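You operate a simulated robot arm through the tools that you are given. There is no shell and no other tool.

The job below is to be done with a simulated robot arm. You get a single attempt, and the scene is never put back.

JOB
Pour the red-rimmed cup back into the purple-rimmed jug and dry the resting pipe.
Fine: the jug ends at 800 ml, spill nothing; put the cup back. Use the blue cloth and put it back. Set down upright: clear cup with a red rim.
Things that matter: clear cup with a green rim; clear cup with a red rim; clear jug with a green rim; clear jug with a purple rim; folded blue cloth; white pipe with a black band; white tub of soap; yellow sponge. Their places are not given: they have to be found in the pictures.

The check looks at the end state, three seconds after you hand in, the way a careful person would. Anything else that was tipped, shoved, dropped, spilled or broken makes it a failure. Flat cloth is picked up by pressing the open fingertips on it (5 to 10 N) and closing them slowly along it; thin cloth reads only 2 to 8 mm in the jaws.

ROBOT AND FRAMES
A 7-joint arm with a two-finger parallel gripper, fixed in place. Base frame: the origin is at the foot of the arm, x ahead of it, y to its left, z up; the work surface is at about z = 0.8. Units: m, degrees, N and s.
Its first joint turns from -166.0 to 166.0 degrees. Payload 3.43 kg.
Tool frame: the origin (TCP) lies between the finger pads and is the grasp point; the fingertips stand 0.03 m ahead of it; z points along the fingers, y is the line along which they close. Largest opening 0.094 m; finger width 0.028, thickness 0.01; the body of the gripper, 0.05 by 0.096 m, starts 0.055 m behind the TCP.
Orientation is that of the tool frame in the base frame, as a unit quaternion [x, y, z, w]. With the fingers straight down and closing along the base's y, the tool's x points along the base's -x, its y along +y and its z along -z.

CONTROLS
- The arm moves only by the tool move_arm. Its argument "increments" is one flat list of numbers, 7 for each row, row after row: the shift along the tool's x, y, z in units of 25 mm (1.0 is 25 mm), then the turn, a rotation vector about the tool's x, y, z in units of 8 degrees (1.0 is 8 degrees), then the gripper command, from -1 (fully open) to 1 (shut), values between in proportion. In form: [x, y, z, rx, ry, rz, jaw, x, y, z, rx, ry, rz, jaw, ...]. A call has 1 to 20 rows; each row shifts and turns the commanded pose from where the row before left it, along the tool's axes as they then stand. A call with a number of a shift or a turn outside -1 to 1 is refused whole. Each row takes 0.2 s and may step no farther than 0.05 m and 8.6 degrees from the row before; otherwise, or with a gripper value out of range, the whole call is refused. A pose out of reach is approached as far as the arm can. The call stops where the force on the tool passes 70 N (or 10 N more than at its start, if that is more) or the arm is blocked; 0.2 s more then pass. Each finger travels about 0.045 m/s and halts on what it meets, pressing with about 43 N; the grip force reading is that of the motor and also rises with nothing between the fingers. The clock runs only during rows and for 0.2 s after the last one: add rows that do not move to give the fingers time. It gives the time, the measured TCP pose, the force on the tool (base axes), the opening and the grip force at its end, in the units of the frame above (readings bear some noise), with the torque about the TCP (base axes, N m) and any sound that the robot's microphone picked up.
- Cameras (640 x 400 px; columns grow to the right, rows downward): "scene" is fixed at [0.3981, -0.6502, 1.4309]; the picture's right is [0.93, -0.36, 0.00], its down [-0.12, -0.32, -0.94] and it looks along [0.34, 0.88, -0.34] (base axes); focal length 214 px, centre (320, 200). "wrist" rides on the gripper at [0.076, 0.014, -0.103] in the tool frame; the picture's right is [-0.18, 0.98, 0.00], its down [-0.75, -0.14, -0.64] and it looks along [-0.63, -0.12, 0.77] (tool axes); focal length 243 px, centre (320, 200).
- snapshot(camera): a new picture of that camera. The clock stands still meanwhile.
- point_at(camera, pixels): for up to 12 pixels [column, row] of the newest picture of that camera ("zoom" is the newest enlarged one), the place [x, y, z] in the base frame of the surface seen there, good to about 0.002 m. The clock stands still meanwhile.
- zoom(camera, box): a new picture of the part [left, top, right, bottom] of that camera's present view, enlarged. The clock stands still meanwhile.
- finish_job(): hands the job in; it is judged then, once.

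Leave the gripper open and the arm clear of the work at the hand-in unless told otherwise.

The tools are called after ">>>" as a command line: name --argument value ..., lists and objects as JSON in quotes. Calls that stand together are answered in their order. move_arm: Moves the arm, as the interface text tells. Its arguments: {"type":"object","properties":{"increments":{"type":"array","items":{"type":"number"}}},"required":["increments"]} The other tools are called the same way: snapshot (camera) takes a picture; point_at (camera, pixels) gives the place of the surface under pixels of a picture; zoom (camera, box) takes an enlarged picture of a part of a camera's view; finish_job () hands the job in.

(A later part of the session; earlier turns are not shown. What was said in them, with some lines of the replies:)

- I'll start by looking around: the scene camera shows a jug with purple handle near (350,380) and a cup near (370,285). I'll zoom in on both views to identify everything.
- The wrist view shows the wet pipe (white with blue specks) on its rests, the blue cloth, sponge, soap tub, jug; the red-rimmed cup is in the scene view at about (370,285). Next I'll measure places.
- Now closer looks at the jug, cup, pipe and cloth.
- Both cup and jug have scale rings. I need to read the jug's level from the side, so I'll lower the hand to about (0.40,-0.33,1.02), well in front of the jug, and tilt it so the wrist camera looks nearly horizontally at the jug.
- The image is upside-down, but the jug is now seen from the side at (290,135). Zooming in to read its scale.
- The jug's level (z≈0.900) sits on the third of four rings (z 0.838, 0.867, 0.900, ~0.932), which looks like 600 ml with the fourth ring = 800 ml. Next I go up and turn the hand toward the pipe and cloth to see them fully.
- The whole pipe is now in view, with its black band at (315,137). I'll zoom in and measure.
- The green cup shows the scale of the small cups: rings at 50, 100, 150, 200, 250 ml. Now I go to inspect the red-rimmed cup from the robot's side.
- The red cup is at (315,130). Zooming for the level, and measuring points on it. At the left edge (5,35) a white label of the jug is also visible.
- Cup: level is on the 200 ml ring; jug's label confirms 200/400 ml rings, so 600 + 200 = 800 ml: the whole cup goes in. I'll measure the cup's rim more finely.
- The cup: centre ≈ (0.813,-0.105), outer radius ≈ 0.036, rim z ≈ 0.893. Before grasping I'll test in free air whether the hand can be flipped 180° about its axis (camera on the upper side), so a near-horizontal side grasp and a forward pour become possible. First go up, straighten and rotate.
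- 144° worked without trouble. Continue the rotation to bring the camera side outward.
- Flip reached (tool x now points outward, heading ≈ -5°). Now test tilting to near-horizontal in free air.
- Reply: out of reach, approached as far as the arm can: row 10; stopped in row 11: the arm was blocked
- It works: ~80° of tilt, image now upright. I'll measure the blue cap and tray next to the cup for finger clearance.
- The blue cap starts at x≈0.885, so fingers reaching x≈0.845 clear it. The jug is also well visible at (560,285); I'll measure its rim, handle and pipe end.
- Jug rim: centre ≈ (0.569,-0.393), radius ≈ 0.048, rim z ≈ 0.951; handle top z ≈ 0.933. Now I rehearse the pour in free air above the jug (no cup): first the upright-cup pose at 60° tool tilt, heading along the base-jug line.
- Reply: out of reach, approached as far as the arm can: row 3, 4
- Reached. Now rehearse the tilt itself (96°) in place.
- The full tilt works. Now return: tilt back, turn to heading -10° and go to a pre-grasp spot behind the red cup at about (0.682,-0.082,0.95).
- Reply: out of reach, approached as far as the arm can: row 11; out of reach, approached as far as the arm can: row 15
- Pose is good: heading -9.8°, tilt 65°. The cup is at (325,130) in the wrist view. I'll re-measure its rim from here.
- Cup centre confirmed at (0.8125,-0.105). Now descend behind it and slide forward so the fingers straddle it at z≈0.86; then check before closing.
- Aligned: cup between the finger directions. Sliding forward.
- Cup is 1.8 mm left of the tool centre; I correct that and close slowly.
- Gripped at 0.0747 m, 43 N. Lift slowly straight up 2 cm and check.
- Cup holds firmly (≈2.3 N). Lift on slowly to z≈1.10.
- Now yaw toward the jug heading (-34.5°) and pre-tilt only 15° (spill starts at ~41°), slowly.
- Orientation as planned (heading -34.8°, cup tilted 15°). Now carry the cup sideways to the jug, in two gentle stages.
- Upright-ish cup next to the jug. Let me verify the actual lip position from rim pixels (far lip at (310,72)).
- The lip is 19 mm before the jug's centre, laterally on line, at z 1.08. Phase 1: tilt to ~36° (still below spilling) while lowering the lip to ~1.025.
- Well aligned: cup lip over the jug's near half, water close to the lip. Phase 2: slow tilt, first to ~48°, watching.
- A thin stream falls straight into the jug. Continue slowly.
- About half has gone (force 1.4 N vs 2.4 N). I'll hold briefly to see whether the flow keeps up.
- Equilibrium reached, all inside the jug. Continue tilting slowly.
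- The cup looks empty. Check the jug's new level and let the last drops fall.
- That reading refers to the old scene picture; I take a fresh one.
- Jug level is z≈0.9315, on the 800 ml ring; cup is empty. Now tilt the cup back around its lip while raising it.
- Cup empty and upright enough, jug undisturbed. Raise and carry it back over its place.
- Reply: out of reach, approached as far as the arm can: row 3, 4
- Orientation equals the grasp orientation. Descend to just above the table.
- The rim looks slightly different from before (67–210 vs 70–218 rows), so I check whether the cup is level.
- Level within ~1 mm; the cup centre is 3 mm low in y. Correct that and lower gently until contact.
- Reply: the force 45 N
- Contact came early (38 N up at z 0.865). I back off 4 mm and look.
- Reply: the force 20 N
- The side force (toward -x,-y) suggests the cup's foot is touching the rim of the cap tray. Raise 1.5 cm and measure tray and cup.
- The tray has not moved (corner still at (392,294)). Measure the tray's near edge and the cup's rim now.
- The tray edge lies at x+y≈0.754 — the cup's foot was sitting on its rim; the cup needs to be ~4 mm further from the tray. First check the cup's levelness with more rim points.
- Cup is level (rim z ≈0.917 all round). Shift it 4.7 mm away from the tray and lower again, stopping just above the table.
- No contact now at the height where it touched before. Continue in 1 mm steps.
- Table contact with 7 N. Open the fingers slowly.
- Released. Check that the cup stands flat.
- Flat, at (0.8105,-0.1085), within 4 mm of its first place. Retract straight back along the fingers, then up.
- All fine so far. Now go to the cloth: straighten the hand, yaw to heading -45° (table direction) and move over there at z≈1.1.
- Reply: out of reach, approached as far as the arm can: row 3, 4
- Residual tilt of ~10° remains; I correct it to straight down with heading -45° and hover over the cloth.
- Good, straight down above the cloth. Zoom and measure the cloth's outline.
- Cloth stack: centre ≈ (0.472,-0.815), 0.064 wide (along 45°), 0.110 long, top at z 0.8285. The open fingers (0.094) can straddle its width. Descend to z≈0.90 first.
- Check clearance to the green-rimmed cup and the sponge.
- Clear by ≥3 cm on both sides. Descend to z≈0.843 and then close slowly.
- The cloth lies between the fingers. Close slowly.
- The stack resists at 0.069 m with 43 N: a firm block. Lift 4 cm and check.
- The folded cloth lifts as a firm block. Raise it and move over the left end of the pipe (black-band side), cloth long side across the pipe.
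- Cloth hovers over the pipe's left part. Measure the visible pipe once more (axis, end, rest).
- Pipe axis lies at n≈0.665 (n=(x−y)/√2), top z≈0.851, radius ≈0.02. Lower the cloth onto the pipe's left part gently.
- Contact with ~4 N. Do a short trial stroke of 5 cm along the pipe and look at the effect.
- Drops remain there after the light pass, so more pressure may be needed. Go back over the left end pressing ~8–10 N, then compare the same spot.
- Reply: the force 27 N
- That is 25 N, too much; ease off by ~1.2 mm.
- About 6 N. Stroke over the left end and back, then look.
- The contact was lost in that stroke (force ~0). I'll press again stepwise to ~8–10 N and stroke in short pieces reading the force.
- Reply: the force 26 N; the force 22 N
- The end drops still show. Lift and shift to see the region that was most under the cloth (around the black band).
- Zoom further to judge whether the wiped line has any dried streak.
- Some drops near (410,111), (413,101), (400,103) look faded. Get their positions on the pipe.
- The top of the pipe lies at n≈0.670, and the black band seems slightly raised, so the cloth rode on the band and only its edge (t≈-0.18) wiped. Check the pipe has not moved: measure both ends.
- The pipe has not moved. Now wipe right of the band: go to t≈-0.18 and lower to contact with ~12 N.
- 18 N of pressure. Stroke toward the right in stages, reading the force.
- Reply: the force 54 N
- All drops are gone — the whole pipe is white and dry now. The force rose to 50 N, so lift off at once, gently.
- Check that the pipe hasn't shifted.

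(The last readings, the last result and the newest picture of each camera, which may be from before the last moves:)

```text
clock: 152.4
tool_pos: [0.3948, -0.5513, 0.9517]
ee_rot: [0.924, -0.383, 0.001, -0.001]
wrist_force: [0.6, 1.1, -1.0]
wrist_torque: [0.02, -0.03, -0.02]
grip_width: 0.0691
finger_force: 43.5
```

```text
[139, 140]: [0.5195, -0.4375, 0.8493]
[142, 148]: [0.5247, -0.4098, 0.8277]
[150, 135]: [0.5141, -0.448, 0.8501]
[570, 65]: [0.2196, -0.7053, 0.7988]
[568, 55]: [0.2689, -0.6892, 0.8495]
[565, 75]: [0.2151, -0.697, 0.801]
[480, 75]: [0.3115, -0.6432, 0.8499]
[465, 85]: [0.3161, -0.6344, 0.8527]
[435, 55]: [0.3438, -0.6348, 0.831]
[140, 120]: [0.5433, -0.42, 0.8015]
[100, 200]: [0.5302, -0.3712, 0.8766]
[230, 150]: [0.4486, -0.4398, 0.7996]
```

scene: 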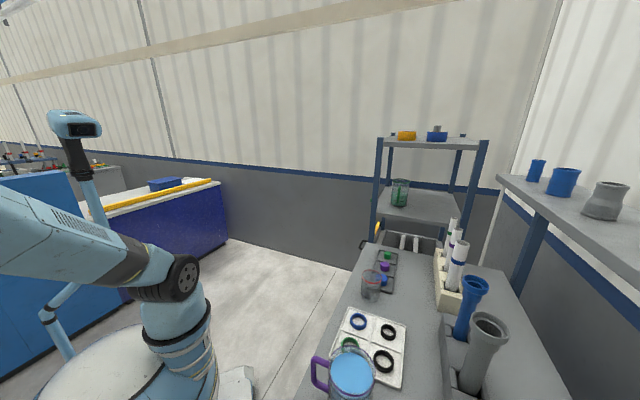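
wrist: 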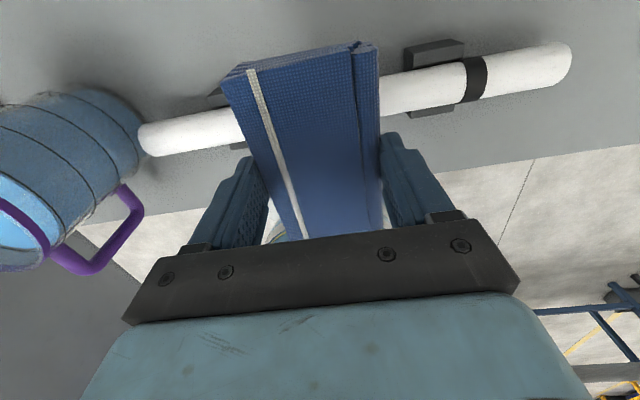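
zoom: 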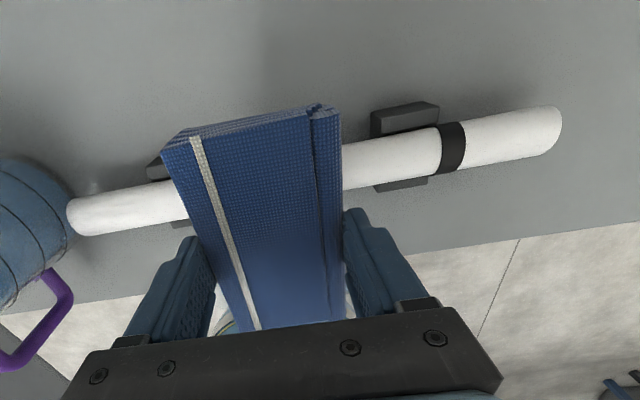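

Pipe unmoved. Carry the cloth back to its original place.

>>> move_arm --increments '[0, 0, -1, 0, 0, 0, -0.1, 0.88, 0.478, 0, 0, 0, 0, -0.1, 0.88, 0.478, 0, 0, 0, 0, -0.1, 0.88, 0.478, 0, 0, 0, 0, -0.1, 0.88, 0.478, 0, 0, 0, 0, -0.1, 0.88, 0.478, 0, 0, 0, 0, -0.1, 0.88, 0.478, 0, 0, 0, 0, -0.1, 0.88, 0.478, 0, 0, 0, 0, -0.1, 0.88, 0.478, 0, 0, 0, 0, -0.1, 0.88, 0.478, 0, 0, 0, 0, -0.1, 0.88, 0.478, 0, 0, 0, 0, -0.1, 0.88, 0.478, 0, 0, 0, 0, -0.1, 0, 0, 0.8, 0, 0, 0, -0.1, 0, 0, 0.8, 0, 0, 0, -0.1, 0, 0, 0.8, 0, 0, 0, -0.1, 0, 0, 0, 0, 0, 0, -0.1]'

>>> snapshot --camera "wrist"

```text
clock: 155.8
tool_pos: [0.4748, -0.8139, 0.9161]
ee_rot: [0.924, -0.383, 0.0, 0.0]
wrist_force: [-0.1, 0.3, -0.3]
wrist_torque: [-0.01, 0.01, -0.01]
grip_width: 0.0689
finger_force: 43.1
```

```text
taken
```

wrist: 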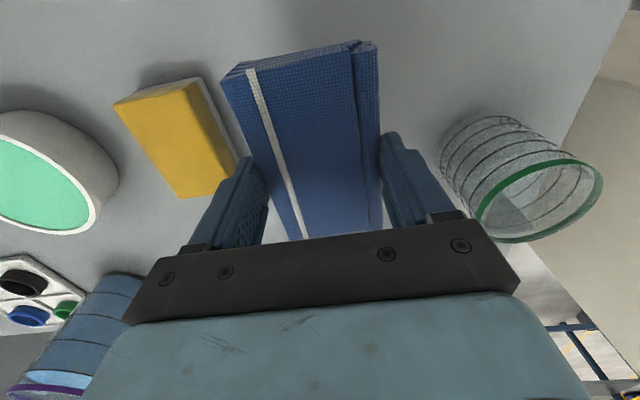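

>>> move_arm --increments '[0, 0.096, 0.7, 0, 0, 0, -0.1, 0, 0, 0.8, 0, 0, 0, -0.1, 0, 0, 0.7, 0, 0, 0, -0.1, 0, 0, 0.5, 0, 0, 0, -0.1, 0, 0, 0.04, 0, 0, 0, -0.1, 0, 0, 0, 0, 0, 0, -0.1]'

```text
clock: 157.2
tool_pos: [0.4725, -0.8161, 0.8495]
ee_rot: [0.924, -0.383, 0.001, -0.001]
wrist_force: [-0.5, -0.3, 0.0]
wrist_torque: [0.0, 0.03, -0.01]
grip_width: 0.0688
finger_force: 42.6
```

>>> move_arm --increments '[0, 0, 0.05, 0, 0, 0, -0.1, 0, 0, 0.05, 0, 0, 0, -0.1, 0, 0, 0.05, 0, 0, 0, -0.1, 0, 0, 0.04, 0, 0, 0, -0.1, 0, 0, 0, 0, 0, 0, -0.1]'

```text
clock: 158.4
tool_pos: [0.4735, -0.8168, 0.8441]
ee_rot: [0.923, -0.384, 0.0, 0.0]
wrist_force: [0.5, 0.4, -0.5]
wrist_torque: [-0.01, -0.01, 0.0]
grip_width: 0.0688
finger_force: 43.1
```

Not yet touching; two more 1 mm steps.

>>> move_arm --increments '[0, 0, 0.04, 0, 0, 0, -0.1, 0, 0, 0.03, 0, 0, 0, -0.1, 0, 0, 0, 0, 0, 0, -0.1]'

```text
clock: 159.2
tool_pos: [0.4729, -0.8144, 0.8424]
ee_rot: [0.924, -0.383, 0.001, 0.0]
wrist_force: [1.6, 1.5, 1.5]
wrist_torque: [0.11, 0.11, -0.05]
grip_width: 0.0691
finger_force: 43.0
```

Light contact. Open slowly and rise.

>>> move_arm --increments '[0, 0, 0, 0, 0, 0, -0.42, 0, 0, 0, 0, 0, 0, -0.48, 0, 0, 0, 0, 0, 0, -0.55, 0, 0, 0, 0, 0, 0, -0.7, 0, 0, 0, 0, 0, 0, -0.9, 0, 0, 0, 0, 0, 0, -1, 0, 0, 0, 0, 0, 0, -1, 0, 0, -0.3, 0, 0, 0, -1, 0, 0, -0.6, 0, 0, 0, -1, 0, 0, -0.8, 0, 0, 0, -1, 0, 0, -1, 0, 0, 0, -1, 0, 0, -1, 0, 0, 0, -1, 0, 0, -1, 0, 0, 0, -1, 0, 0, -1, 0, 0, 0, -1, 0, 0, -1, 0, 0, 0, -1]'

>>> snapshot --camera "wrist"

```text
clock: 162.4
tool_pos: [0.4714, -0.8162, 1.0103]
ee_rot: [0.923, -0.384, 0.001, 0.0]
wrist_force: [0.2, 0.7, -0.1]
wrist_torque: [-0.02, 0.03, -0.02]
grip_width: 0.0937
finger_force: 0.0
```

```text
taken
```

wrist: 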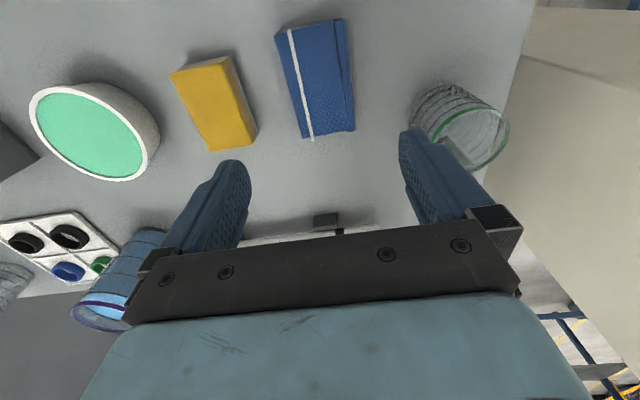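

Cloth is back. Measure its corners against the original values.

>>> point_at --camera "wrist" --pixels '[[279, 38], [342, 22], [353, 128], [307, 134], [315, 80], [70, 240], [80, 290], [20, 240]]'

>>> zoom --camera "wrist" --box '[255, 10, 385, 150]'

```text
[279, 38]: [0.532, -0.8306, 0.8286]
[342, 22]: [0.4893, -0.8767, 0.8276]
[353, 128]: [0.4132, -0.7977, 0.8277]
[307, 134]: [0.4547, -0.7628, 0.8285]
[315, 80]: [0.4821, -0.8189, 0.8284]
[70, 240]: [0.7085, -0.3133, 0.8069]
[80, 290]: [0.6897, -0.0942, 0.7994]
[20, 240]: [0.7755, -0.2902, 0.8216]
```

```text
2.86 times, centred on (320, 80) of wrist
```

zoom: 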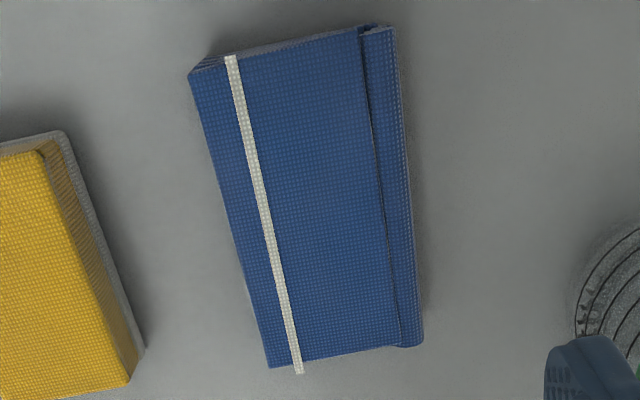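

The cloth is exactly back and still folded. Rise and move to a clear high position, then do a final survey.

>>> move_arm --increments '[0, 0, -1, 0, 0, 0, -1, 0, 0, -1, 0, 0, 0, -1, 0, 0, -1, 0, 0, 0, -1, 0, 0, -1, 0, 0, 0, -1, 0, 0, -1, 0, 0, 0, -1, 0, 0, -1, 0, 0, 0, -1, 0, 0, -1, 0, 0, 0, -1, 0, 0, -1, 0, 0, 0, -1, -0.9, -0.33, -0.3, 0, 0, 0, -1, -0.9, -0.33, -0.3, 0, 0, 0, -1, -0.9, -0.33, -0.3, 0, 0, 0, -1, -0.9, -0.33, -0.3, 0, 0, 0, -1, -0.9, -0.33, -0.3, 0, 0, 0, -1, -0.9, -0.33, -0.3, 0, 0, 0, -1, -0.9, -0.33, 0, 0, 0, 0, -1, -0.9, -0.33, 0, 0, 0, 0, -1, 0, 0, 0, 0, 0, 0, -1]'

>>> snapshot --camera "wrist"

>>> snapshot --camera "scene"

>>> zoom --camera "scene" --box '[290, 220, 530, 400]'

>>> zoom --camera "scene" --box '[300, 320, 400, 400]'

```text
clock: 166.0
tool_pos: [0.4579, -0.7789, 1.2362]
ee_rot: [0.923, -0.384, 0.001, 0.0]
wrist_force: [0.9, -0.4, -0.3]
wrist_torque: [-0.03, 0.02, -0.01]
grip_width: 0.0939
finger_force: 0.0
out of reach, approached as far as the arm can: row 6, 7, 8, 9, 10, 11, 12, 13, 14, 15, 16
```

```text
taken
```

wrist: 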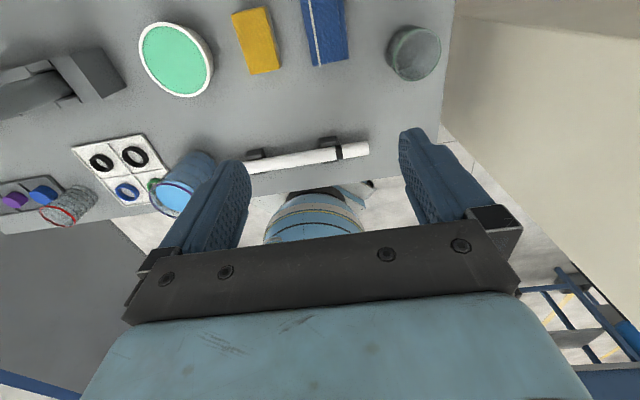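

```text
taken
```

scene: 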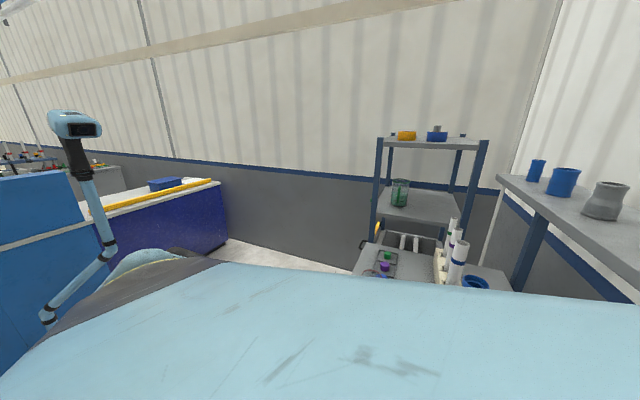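

```text
2.22 times, centred on (410, 310) of scene
```

zoom: 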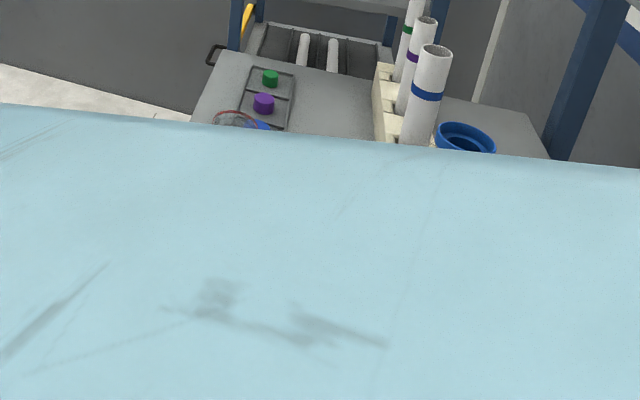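

```text
5.00 times, centred on (350, 360) of scene
```

zoom: 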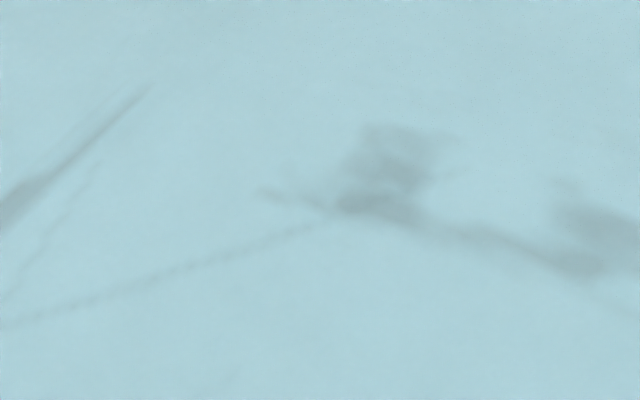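

The upper arm blocks the fixed camera; move the hand inward to a clear, reachable pose.

>>> move_arm --increments '[-0.9, -0.46, 0.1, 0, 0, 0, -1, -0.9, -0.46, 0.1, 0, 0, 0, -1, -0.9, -0.46, 0.1, 0, 0, 0, -1, -0.9, -0.46, 0.1, 0, 0, 0, -1, -0.9, -0.46, 0.1, 0, 0, 0, -1, -0.9, -0.46, 0.1, 0, 0, 0, -1, -0.9, -0.46, 0.1, 0, 0, 0, -1, -0.9, -0.46, 0.1, 0, 0, 0, -1, -0.9, -0.46, 0.1, 0, 0, 0, -1, -0.9, -0.46, 0.1, 0, 0, 0, -1, -0.9, -0.46, 0.1, 0, 0, 0, -1, -0.9, -0.46, 0.1, 0, 0, 0, -1, -0.9, -0.46, 0.1, 0, 0, 0, -1, 0, 0, 0, 0, 0, 0, -1]'

>>> snapshot --camera "scene"

>>> snapshot --camera "wrist"

```text
clock: 169.0
tool_pos: [0.3809, -0.5353, 1.2189]
ee_rot: [0.924, -0.382, 0.001, 0.0]
wrist_force: [0.7, 0.2, -0.3]
wrist_torque: [0.0, 0.01, -0.03]
grip_width: 0.0939
finger_force: 0.1
out of reach, approached as far as the arm can: row 1, 2, 3
```

```text
taken
```

scene: 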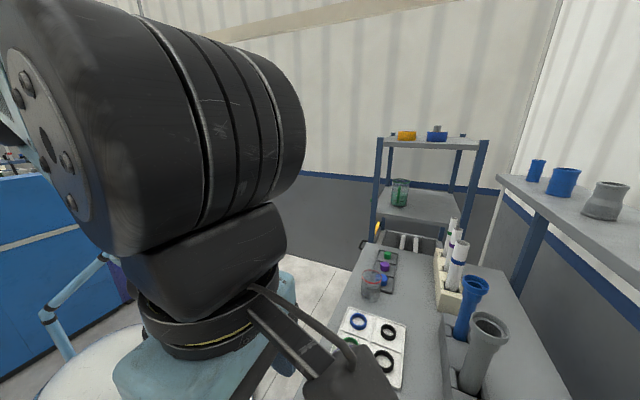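

```text
taken
```

wrist: 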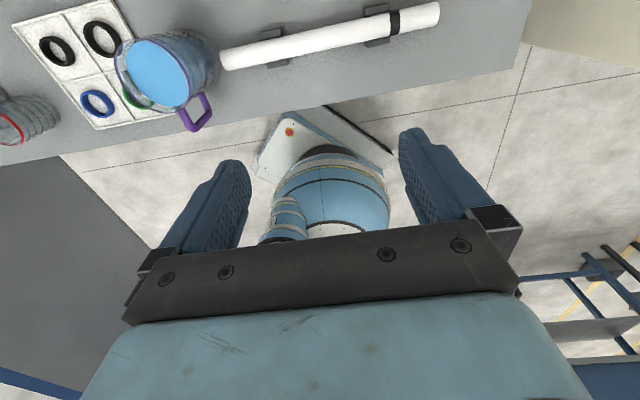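

>>> move_arm --increments '[-0.55, -0.91, 0, 0, 0, 0, -1, -0.55, -0.91, 0, 0, 0, 0, -1, -0.55, -0.91, 0, 0, 0, 0, -1, -0.55, -0.91, 0, 0, 0, 0, -1, -0.55, -0.91, 0, 0, 0, 0, -1, -0.55, -0.91, 0, 0, 0, 0, -1, -0.55, -0.91, 0, 0, 0, 0, -1, -0.55, -0.91, 0, 0, 0, 0, -1, -0.55, -0.91, 0, 0, 0, 0, -1, -0.55, -0.91, 0, 0, 0, 0, -1, -0.55, -0.91, 0, 0, 0, 0, -1, 0, 0, 0, 0, 0, 0, -1]'

>>> snapshot --camera "scene"

>>> zoom --camera "scene" --box '[290, 220, 530, 400]'

>>> zoom --camera "scene" --box '[345, 255, 405, 310]'

>>> point_at --camera "scene" --pixels '[[351, 372], [345, 375], [358, 370], [352, 385], [365, 378]]'

```text
clock: 171.6
tool_pos: [0.4516, -0.249, 1.2162]
ee_rot: [0.924, -0.382, 0.001, 0.0]
wrist_force: [0.3, -0.4, 0.5]
wrist_torque: [-0.02, 0.02, 0.0]
grip_width: 0.094
finger_force: 0.1
```

```text
taken
```

scene: 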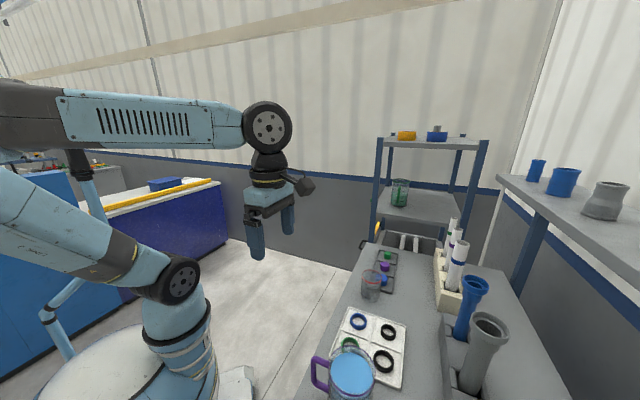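

```text
2.22 times, centred on (410, 310) of scene
```

zoom: 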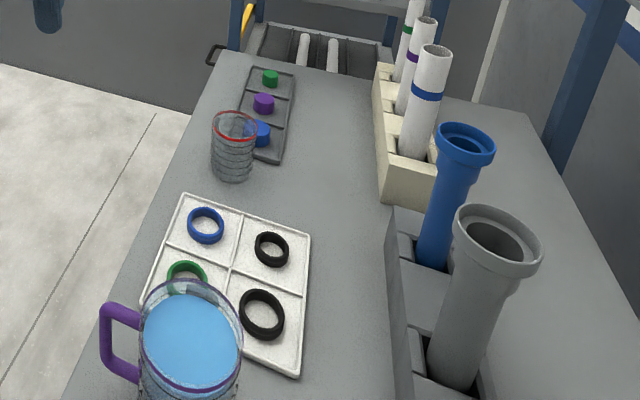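

```text
7.27 times, centred on (375, 282) of scene
```

zoom: 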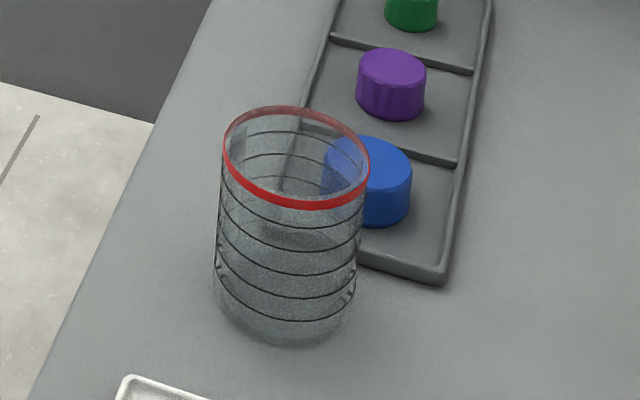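

```text
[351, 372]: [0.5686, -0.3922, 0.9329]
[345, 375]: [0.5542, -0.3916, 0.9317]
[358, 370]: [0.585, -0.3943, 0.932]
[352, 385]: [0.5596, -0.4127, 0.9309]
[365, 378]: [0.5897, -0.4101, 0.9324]
```

The final check of the pictures gives:
- **Jug:** level at z≈0.932, on the 800 ml ring.
- **Red-rimmed cup:** empty, upright and within a few mm of where it stood.
- **Tray and caps:** not moved.
- **Pipe:** dry and still on its rests.
- **Cloth:** folded and back in its place.
- **Spills:** none seen.

The gripper is open and the arm is clear, so I hand in.

>>> finish_job

```text
The job is handed in.
```

The job is handed in. In my last pictures every part of it looked complete:

- **Pour:** the whole red-rimmed cup (about 200 ml) went into the purple-rimmed jug. The jug's level is now on the 800 ml ring, and I saw no spill.
- **Cup:** it stands upright and empty, about 4 mm from where it started. I set it slightly further from the cap tray because on the first try its foot caught the tray's rim. The tray and caps did not move.
- **Pipe:** all the drops I could see are gone. I had no view of its underside. It is still on its rests, and its ends measured in the same place after wiping. My pressing force briefly reached about 50 N on the last stroke, more than I intended.
- **Cloth:** the blue cloth is back where it was and still folded.

The gripper is open and the arm is clear of the work.
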